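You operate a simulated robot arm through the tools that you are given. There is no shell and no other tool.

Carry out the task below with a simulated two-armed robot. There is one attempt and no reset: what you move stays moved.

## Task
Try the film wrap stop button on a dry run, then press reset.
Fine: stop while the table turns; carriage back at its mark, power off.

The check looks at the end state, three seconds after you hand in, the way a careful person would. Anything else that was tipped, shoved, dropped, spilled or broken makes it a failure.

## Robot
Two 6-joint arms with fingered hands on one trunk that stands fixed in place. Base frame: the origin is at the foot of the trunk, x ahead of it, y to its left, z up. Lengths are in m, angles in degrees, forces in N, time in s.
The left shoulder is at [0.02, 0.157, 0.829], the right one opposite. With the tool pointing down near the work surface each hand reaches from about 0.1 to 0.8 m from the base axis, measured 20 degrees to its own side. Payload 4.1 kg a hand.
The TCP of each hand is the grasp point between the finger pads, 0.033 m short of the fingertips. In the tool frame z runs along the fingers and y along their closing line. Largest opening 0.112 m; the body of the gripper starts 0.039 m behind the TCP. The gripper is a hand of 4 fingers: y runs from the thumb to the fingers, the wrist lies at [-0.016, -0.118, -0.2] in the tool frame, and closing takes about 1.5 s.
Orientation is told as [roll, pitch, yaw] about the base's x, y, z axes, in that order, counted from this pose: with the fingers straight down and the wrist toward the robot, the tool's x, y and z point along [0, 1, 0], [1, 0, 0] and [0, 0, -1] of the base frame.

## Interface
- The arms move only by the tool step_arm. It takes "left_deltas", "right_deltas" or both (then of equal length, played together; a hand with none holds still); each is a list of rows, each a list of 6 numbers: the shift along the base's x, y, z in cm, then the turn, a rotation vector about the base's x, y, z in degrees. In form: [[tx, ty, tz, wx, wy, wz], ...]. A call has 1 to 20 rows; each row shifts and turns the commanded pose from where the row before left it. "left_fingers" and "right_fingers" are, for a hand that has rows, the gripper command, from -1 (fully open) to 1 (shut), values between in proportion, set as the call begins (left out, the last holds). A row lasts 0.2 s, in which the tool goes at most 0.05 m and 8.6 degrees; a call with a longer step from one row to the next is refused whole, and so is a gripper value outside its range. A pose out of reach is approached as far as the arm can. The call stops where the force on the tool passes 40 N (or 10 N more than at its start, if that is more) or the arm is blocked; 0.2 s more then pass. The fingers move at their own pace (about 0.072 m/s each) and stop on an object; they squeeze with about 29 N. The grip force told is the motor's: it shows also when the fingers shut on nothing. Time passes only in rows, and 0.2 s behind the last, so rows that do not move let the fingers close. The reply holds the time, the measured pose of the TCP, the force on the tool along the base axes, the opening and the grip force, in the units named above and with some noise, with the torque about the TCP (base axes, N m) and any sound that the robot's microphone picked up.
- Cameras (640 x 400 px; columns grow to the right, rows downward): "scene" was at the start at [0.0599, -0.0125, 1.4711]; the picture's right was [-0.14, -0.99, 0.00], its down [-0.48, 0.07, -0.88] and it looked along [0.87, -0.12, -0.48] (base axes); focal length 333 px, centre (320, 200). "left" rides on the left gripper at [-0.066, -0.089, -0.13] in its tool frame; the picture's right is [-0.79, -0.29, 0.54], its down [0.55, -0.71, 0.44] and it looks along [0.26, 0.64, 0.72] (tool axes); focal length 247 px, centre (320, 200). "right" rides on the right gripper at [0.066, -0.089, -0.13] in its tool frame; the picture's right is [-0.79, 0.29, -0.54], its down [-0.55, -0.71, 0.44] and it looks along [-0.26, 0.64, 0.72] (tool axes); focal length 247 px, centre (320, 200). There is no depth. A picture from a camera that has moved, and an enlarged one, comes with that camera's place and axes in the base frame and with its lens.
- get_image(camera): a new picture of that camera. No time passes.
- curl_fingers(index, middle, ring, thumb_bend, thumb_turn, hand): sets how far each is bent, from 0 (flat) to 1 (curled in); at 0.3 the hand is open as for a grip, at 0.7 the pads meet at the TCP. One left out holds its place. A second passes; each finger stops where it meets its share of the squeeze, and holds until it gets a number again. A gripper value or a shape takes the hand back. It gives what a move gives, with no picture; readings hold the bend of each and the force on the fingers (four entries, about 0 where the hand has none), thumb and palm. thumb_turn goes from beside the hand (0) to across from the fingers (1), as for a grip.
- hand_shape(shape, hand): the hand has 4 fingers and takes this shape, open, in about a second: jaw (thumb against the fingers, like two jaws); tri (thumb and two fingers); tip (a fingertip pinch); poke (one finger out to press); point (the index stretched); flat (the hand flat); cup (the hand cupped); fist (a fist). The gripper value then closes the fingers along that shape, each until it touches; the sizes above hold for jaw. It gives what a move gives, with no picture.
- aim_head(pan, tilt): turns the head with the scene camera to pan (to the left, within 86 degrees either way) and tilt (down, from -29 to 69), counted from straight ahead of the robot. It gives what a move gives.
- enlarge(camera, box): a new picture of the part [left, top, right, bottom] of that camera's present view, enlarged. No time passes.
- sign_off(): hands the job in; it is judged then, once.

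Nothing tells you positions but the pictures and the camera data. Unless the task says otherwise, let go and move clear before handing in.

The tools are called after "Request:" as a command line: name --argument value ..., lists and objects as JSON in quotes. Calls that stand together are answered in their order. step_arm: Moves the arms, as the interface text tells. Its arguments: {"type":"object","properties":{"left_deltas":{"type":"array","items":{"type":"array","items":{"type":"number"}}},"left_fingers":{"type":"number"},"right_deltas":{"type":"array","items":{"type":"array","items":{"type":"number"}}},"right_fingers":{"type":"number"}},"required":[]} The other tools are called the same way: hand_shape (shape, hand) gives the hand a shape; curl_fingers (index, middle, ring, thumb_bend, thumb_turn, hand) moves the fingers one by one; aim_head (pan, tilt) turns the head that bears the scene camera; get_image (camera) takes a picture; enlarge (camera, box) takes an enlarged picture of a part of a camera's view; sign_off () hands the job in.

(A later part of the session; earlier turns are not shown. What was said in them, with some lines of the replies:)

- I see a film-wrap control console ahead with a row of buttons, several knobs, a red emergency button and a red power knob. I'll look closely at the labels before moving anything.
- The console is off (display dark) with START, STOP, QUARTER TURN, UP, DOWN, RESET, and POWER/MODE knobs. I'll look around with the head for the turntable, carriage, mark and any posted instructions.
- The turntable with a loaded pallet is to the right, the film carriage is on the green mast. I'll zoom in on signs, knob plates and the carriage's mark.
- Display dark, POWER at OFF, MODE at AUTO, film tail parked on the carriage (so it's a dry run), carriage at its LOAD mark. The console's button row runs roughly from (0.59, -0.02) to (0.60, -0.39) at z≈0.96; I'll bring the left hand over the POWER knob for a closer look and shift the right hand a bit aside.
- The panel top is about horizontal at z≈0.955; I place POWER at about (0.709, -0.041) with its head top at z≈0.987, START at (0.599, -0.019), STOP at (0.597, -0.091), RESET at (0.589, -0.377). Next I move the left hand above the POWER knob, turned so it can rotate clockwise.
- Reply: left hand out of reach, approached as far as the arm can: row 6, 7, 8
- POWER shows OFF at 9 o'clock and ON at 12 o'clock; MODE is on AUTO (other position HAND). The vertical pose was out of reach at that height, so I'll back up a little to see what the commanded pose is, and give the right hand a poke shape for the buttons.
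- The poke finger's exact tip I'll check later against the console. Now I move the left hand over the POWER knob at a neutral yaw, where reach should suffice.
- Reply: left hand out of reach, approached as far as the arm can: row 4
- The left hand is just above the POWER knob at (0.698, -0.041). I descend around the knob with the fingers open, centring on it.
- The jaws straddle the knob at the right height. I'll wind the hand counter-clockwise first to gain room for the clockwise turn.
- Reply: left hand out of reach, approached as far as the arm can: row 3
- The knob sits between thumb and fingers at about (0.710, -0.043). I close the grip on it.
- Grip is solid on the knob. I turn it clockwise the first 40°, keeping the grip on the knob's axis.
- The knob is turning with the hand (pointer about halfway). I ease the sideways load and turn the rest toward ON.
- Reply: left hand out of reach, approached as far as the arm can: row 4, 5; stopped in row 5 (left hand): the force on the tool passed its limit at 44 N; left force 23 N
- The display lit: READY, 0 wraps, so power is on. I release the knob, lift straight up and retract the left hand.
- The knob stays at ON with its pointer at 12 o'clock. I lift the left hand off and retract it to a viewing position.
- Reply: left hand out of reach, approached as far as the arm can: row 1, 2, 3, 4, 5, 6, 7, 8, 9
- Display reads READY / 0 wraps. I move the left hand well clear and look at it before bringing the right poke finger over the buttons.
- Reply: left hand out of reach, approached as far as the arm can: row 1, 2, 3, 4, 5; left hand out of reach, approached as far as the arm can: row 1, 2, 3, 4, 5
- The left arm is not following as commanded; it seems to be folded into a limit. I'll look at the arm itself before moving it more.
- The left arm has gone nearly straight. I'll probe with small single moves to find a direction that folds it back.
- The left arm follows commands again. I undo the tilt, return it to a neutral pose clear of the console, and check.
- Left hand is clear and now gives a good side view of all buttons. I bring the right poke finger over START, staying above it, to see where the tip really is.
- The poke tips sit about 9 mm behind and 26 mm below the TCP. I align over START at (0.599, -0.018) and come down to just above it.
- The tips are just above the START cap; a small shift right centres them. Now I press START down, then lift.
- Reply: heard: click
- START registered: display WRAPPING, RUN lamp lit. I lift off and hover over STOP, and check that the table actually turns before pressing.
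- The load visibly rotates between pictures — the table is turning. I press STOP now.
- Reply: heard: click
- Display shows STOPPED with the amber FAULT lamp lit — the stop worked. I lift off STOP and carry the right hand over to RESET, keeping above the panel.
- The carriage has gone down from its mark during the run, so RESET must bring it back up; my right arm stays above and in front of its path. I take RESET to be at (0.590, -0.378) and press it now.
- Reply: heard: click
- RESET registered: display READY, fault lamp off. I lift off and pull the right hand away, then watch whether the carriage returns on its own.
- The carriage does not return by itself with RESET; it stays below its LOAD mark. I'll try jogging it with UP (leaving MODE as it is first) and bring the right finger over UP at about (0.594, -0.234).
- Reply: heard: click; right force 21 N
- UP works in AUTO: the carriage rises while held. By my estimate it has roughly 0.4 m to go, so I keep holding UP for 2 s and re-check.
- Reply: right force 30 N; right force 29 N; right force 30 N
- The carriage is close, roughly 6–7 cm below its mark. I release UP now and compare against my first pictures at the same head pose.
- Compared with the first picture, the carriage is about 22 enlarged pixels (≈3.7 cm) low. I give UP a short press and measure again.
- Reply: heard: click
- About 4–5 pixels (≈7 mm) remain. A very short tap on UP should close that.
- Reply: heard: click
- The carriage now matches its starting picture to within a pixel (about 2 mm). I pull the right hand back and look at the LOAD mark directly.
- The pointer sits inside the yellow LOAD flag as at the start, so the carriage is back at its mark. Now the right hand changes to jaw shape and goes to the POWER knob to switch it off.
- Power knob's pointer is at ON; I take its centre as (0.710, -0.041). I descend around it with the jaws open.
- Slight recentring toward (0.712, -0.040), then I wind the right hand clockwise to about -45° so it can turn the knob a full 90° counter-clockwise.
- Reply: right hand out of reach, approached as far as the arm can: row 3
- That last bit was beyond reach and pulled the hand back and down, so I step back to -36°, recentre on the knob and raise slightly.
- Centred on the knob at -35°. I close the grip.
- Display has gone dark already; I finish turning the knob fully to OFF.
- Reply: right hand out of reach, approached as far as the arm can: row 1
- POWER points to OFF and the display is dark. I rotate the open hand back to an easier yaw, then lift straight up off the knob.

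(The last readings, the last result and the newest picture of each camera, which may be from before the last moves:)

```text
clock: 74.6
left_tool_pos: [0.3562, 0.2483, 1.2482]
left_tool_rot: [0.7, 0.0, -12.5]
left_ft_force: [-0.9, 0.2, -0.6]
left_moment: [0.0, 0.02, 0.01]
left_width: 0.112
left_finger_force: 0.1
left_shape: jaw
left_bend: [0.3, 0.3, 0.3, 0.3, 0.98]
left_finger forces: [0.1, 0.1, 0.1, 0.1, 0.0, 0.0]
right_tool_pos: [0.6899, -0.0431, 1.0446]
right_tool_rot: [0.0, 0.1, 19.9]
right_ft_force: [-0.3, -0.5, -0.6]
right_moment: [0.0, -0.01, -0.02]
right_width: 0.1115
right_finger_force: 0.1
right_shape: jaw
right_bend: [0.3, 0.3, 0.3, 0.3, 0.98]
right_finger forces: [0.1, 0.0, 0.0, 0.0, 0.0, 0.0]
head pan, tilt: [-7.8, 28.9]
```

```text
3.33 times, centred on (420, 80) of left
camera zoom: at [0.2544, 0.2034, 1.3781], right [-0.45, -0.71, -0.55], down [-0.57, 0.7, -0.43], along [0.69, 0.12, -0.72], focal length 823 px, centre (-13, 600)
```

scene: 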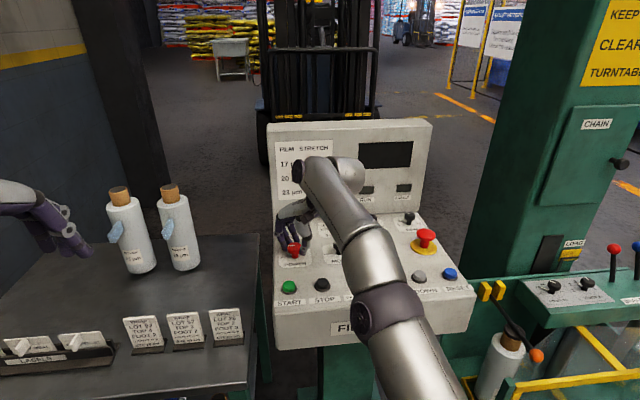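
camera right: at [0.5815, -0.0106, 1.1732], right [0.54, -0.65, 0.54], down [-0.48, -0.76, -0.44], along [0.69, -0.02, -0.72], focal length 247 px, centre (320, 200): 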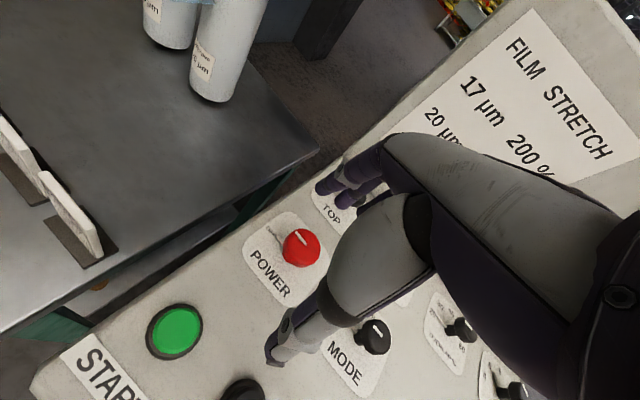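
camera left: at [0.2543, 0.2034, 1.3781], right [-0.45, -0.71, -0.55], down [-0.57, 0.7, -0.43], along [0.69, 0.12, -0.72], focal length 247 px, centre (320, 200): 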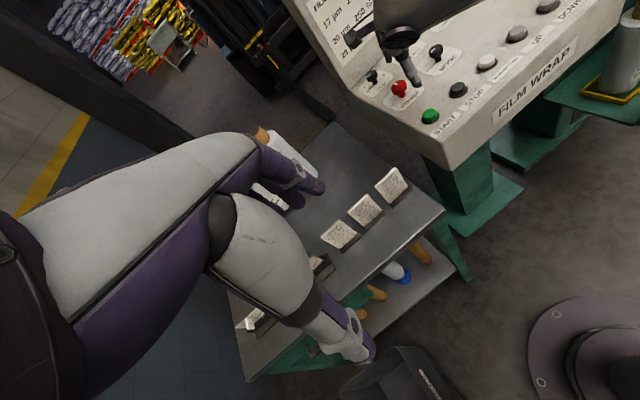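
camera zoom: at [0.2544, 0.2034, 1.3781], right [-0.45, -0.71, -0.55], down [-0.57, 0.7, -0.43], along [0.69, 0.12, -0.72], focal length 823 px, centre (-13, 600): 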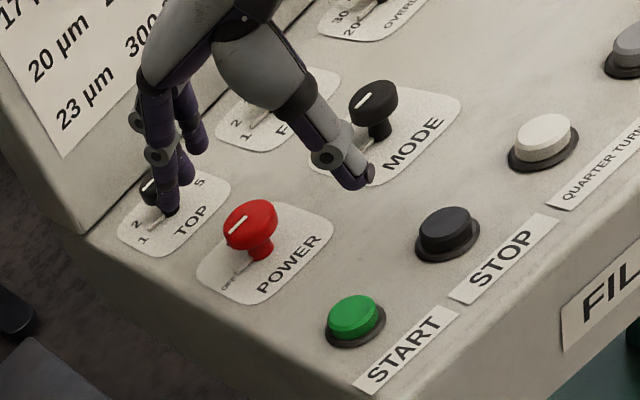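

The hand is clear of the knob. I retract the right arm and check the whole end state.

Request:
step_arm --right_deltas '[[-3, -0.5, 2, 0, 0, -3], [-3.5, -1, 2, 0, 0, -3], [-4, -1.5, 2, 0, 0, -3], [-4, -1.5, 2, 0, 0, -3], [-4, -1.5, 2, 0, 0, -3], [-4, -1.5, 1.5, 0, 0, -3], [-4, -1.5, 1.5, 0, 0, -3]]'

Request:
get_image --camera "scene"

Request:
enlarge --camera "scene" --box '[270, 205, 430, 305]'

Request:
enlarge --camera "scene" --box '[440, 220, 640, 400]'

Request:
aim_head --pan -40 --tilt 50

Request:
enlarge --camera "scene" --box '[330, 40, 450, 120]'

Request:
get_image --camera "scene"

Request:
aim_head --pan -70 --tilt 35

Request:
get_image --camera "scene"

```text
clock: 76.2
left_tool_pos: [0.3569, 0.2495, 1.2474]
left_tool_rot: [0.6, 0.0, -12.5]
left_ft_force: [0.5, 0.5, 0.4]
left_moment: [-0.03, 0.03, -0.03]
left_width: 0.112
left_finger_force: 0.1
left_shape: jaw
left_bend: [0.3, 0.3, 0.3, 0.3, 0.98]
left_finger forces: [0.1, 0.1, 0.0, 0.0, 0.1, 0.1]
right_tool_pos: [0.4264, -0.1323, 1.1734]
right_tool_rot: [0.0, -0.1, -1.1]
right_ft_force: [0.3, 0.3, -0.9]
right_moment: [0.0, 0.07, -0.01]
right_width: 0.1118
right_finger_force: 0.1
right_shape: jaw
right_bend: [0.3, 0.3, 0.3, 0.3, 0.98]
right_finger forces: [0.1, 0.0, 0.0, 0.0, 0.0, 0.0]
head pan, tilt: [-7.8, 28.9]
```

```text
taken
```

scene: 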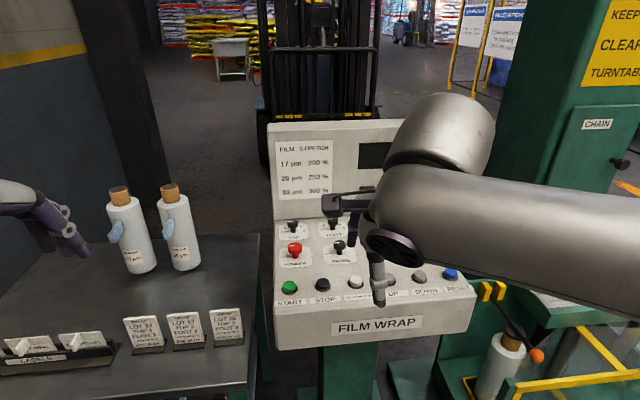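

```text
4.00 times, centred on (350, 255) of scene
camera zoom: at [0.0605, -0.0121, 1.4711], right [-0.14, -0.99, 0.0], down [-0.48, 0.07, -0.88], along [0.87, -0.12, -0.48], focal length 1331 px, centre (200, -20)
```

zoom: 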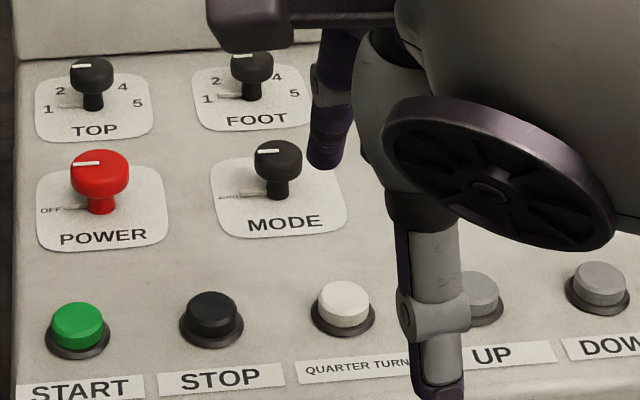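

```text
2.22 times, centred on (540, 310) of scene
camera zoom: at [0.0605, -0.0121, 1.4711], right [-0.14, -0.99, 0.0], down [-0.48, 0.07, -0.88], along [0.87, -0.12, -0.48], focal length 740 px, centre (-169, -44)
```

zoom: 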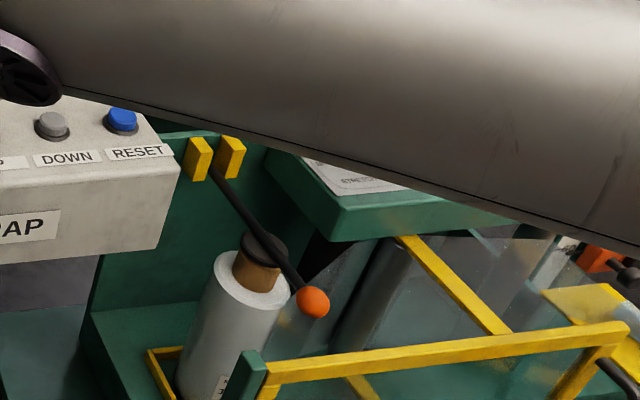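

```text
clock: 77.2
left_tool_pos: [0.3568, 0.2486, 1.2472]
left_tool_rot: [0.7, -0.1, -12.5]
left_ft_force: [0.3, 1.1, 0.4]
left_moment: [-0.02, 0.01, -0.01]
left_width: 0.1122
left_finger_force: 0.0
left_shape: jaw
left_bend: [0.3, 0.3, 0.3, 0.3, 0.98]
left_finger forces: [0.0, 0.0, 0.1, 0.0, 0.0, 0.0]
right_tool_pos: [0.4272, -0.1332, 1.1734]
right_tool_rot: [-0.1, 0.0, -1.2]
right_ft_force: [-0.4, 0.9, -0.2]
right_moment: [0.0, 0.02, 0.01]
right_width: 0.1118
right_finger_force: 0.1
right_shape: jaw
right_bend: [0.3, 0.3, 0.3, 0.3, 0.98]
right_finger forces: [0.0, 0.1, 0.0, 0.0, 0.0, 0.0]
head pan, tilt: [-40.0, 50.0]
```

```text
5.00 times, centred on (390, 80) of scene
camera zoom: at [0.029, -0.0496, 1.4399], right [-0.64, -0.77, 0.0], down [-0.59, 0.49, -0.64], along [0.49, -0.41, -0.77], focal length 1664 px, centre (-30, 800)
```

zoom: 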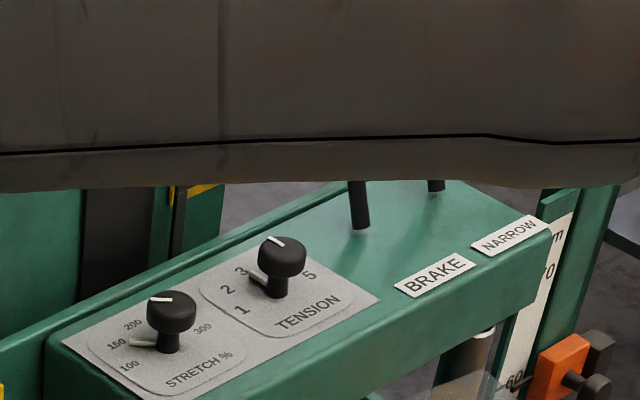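

```text
taken
```

scene: 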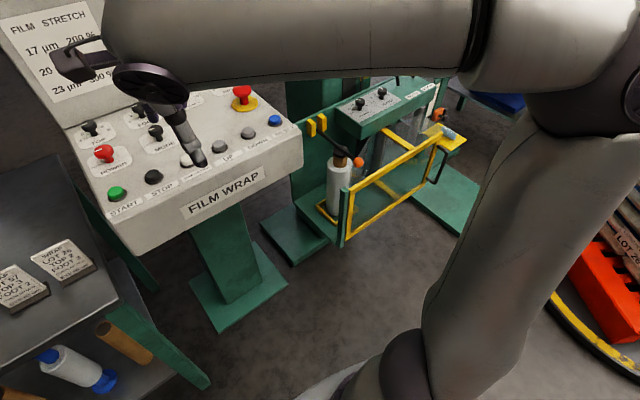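

```text
clock: 78.1
left_tool_pos: [0.3569, 0.2487, 1.2469]
left_tool_rot: [0.7, 0.0, -12.5]
left_ft_force: [0.3, -0.3, 0.3]
left_moment: [-0.03, 0.01, 0.01]
left_width: 0.112
left_finger_force: 0.1
left_shape: jaw
left_bend: [0.3, 0.3, 0.3, 0.3, 0.98]
left_finger forces: [0.1, 0.0, 0.0, 0.1, 0.0, 0.0]
right_tool_pos: [0.4266, -0.132, 1.1734]
right_tool_rot: [0.0, -0.1, -1.1]
right_ft_force: [0.2, 0.5, -0.2]
right_moment: [0.01, -0.02, 0.02]
right_width: 0.1115
right_finger_force: 0.1
right_shape: jaw
right_bend: [0.3, 0.3, 0.3, 0.3, 0.98]
right_finger forces: [0.0, 0.0, 0.0, 0.1, 0.0, 0.1]
head pan, tilt: [-70.0, 35.0]
```

```text
taken
```

scene: 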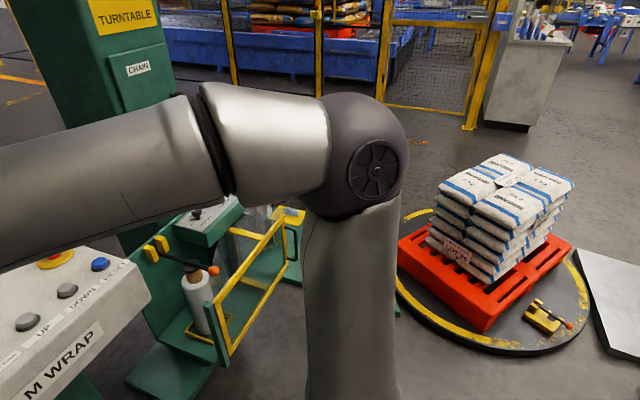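

POWER is at OFF, MODE still AUTO, the carriage is at its mark, the load sits undisturbed. I'll draw the right arm back to about its starting pose and do one last check of display, lamps and mark.

Request:
step_arm --right_deltas '[[-2.3, -1.8, 2.9, 0, 0, -3], [-2.3, -1.8, 2.9, 0, 0, -3], [-2.3, -1.8, 2.9, 0, 0, -3], [-2.3, -1.8, 2.9, 0, 0, -3]]'

Request:
aim_head --pan -7.8 --tilt 28.9

Request:
get_image --camera "scene"

Request:
enlarge --camera "scene" --box '[440, 220, 640, 400]'

Request:
enlarge --camera "scene" --box '[260, 110, 480, 300]'

```text
clock: 79.1
left_tool_pos: [0.3572, 0.2484, 1.2478]
left_tool_rot: [0.6, -0.1, -12.5]
left_ft_force: [0.8, -0.3, -0.1]
left_moment: [0.01, 0.04, 0.01]
left_width: 0.112
left_finger_force: 0.0
left_shape: jaw
left_bend: [0.3, 0.3, 0.3, 0.3, 0.98]
left_finger forces: [0.0, 0.1, 0.1, 0.1, 0.1, 0.0]
right_tool_pos: [0.335, -0.2026, 1.2871]
right_tool_rot: [0.1, 0.0, -13.2]
right_ft_force: [-0.6, -0.7, -0.4]
right_moment: [0.0, 0.05, 0.02]
right_width: 0.1116
right_finger_force: 0.0
right_shape: jaw
right_bend: [0.3, 0.3, 0.3, 0.3, 0.98]
right_finger forces: [0.2, 0.1, 0.0, 0.0, 0.0, 0.0]
head pan, tilt: [-70.0, 35.0]
```

```text
clock: 80.4
left_tool_pos: [0.3579, 0.2481, 1.2466]
left_tool_rot: [0.7, 0.1, -12.5]
left_ft_force: [-0.3, -0.6, -0.1]
left_moment: [0.03, -0.02, 0.0]
left_width: 0.1118
left_finger_force: 0.1
left_shape: jaw
left_bend: [0.3, 0.3, 0.3, 0.3, 0.98]
left_finger forces: [0.0, 0.0, 0.1, 0.1, 0.0, 0.0]
right_tool_pos: [0.3338, -0.2038, 1.2872]
right_tool_rot: [0.0, 0.0, -13.1]
right_ft_force: [-0.4, -0.4, 0.1]
right_moment: [0.01, -0.01, 0.03]
right_width: 0.1116
right_finger_force: 0.1
right_shape: jaw
right_bend: [0.3, 0.3, 0.3, 0.3, 0.98]
right_finger forces: [0.1, 0.0, 0.0, 0.1, 0.0, 0.1]
head pan, tilt: [-7.8, 28.9]
```

```text
taken
```

scene: 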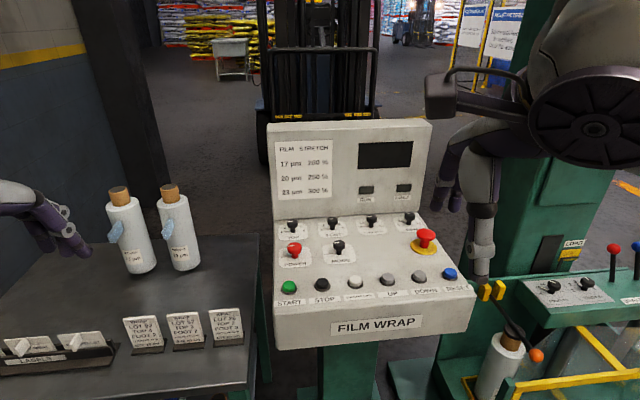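

```text
2.22 times, centred on (540, 310) of scene
camera zoom: at [0.0599, -0.0125, 1.4711], right [-0.14, -0.99, 0.0], down [-0.48, 0.07, -0.88], along [0.87, -0.12, -0.48], focal length 740 px, centre (-169, -44)
```

zoom: 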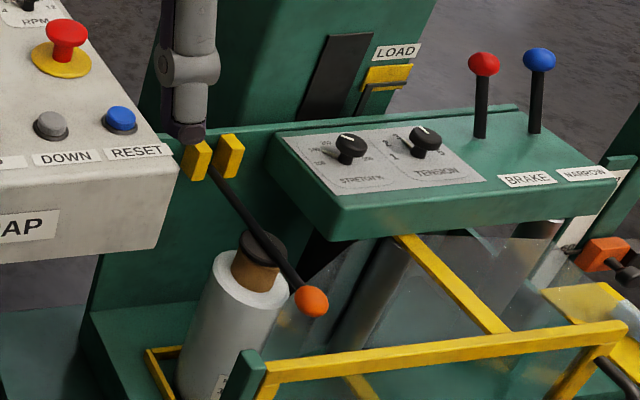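

```text
2.11 times, centred on (370, 205) of scene
camera zoom: at [0.0599, -0.0125, 1.4711], right [-0.14, -0.99, 0.0], down [-0.48, 0.07, -0.88], along [0.87, -0.12, -0.48], focal length 701 px, centre (215, 190)
```

zoom: 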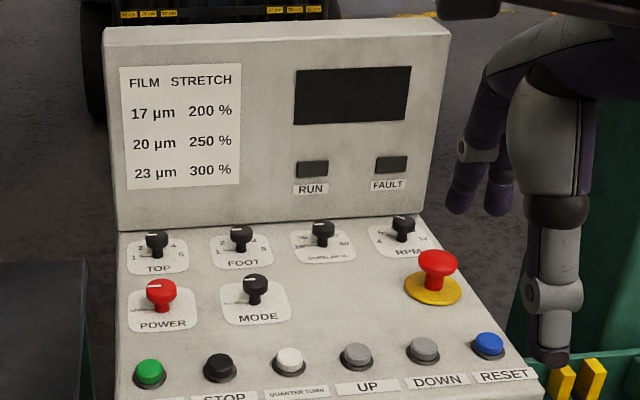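

Everything matches the required end state: STOP was pressed while the table turned, RESET was pressed, the carriage pointer is at the LOAD flag, POWER is OFF with display and lamps dark, and both hands are clear. I hand in.

Request:
sign_off

```text
The job is handed in.
```

I tested the film wrap stop button on a dry run and then pressed reset. The machine is now off, with the carriage back at its LOAD mark. The job is handed in; I haven't seen the result of the check.

- **Stop test:** I switched the power on and pressed START. Once the pictures showed the load turning, I pressed STOP. The display changed to STOPPED and the amber fault lamp came on.
- **Reset:** Pressing RESET brought the display back to READY and cleared the fault lamp.
- **Carriage:** It had dropped during the run and did not come back up on RESET, so I raised it with the UP button. By my estimate it is within about 5 mm of its starting height, and its pointer is inside the yellow LOAD flag.
- **Power:** The POWER knob is back at OFF, and the display and both lamps are dark. I left MODE on AUTO and did not touch the other settings.
- **Turntable:** It stopped part-way round, so the pallet is at a different angle than before. I left it there.

I saw nothing knocked over or moved out of place, and both hands are clear of the machine.
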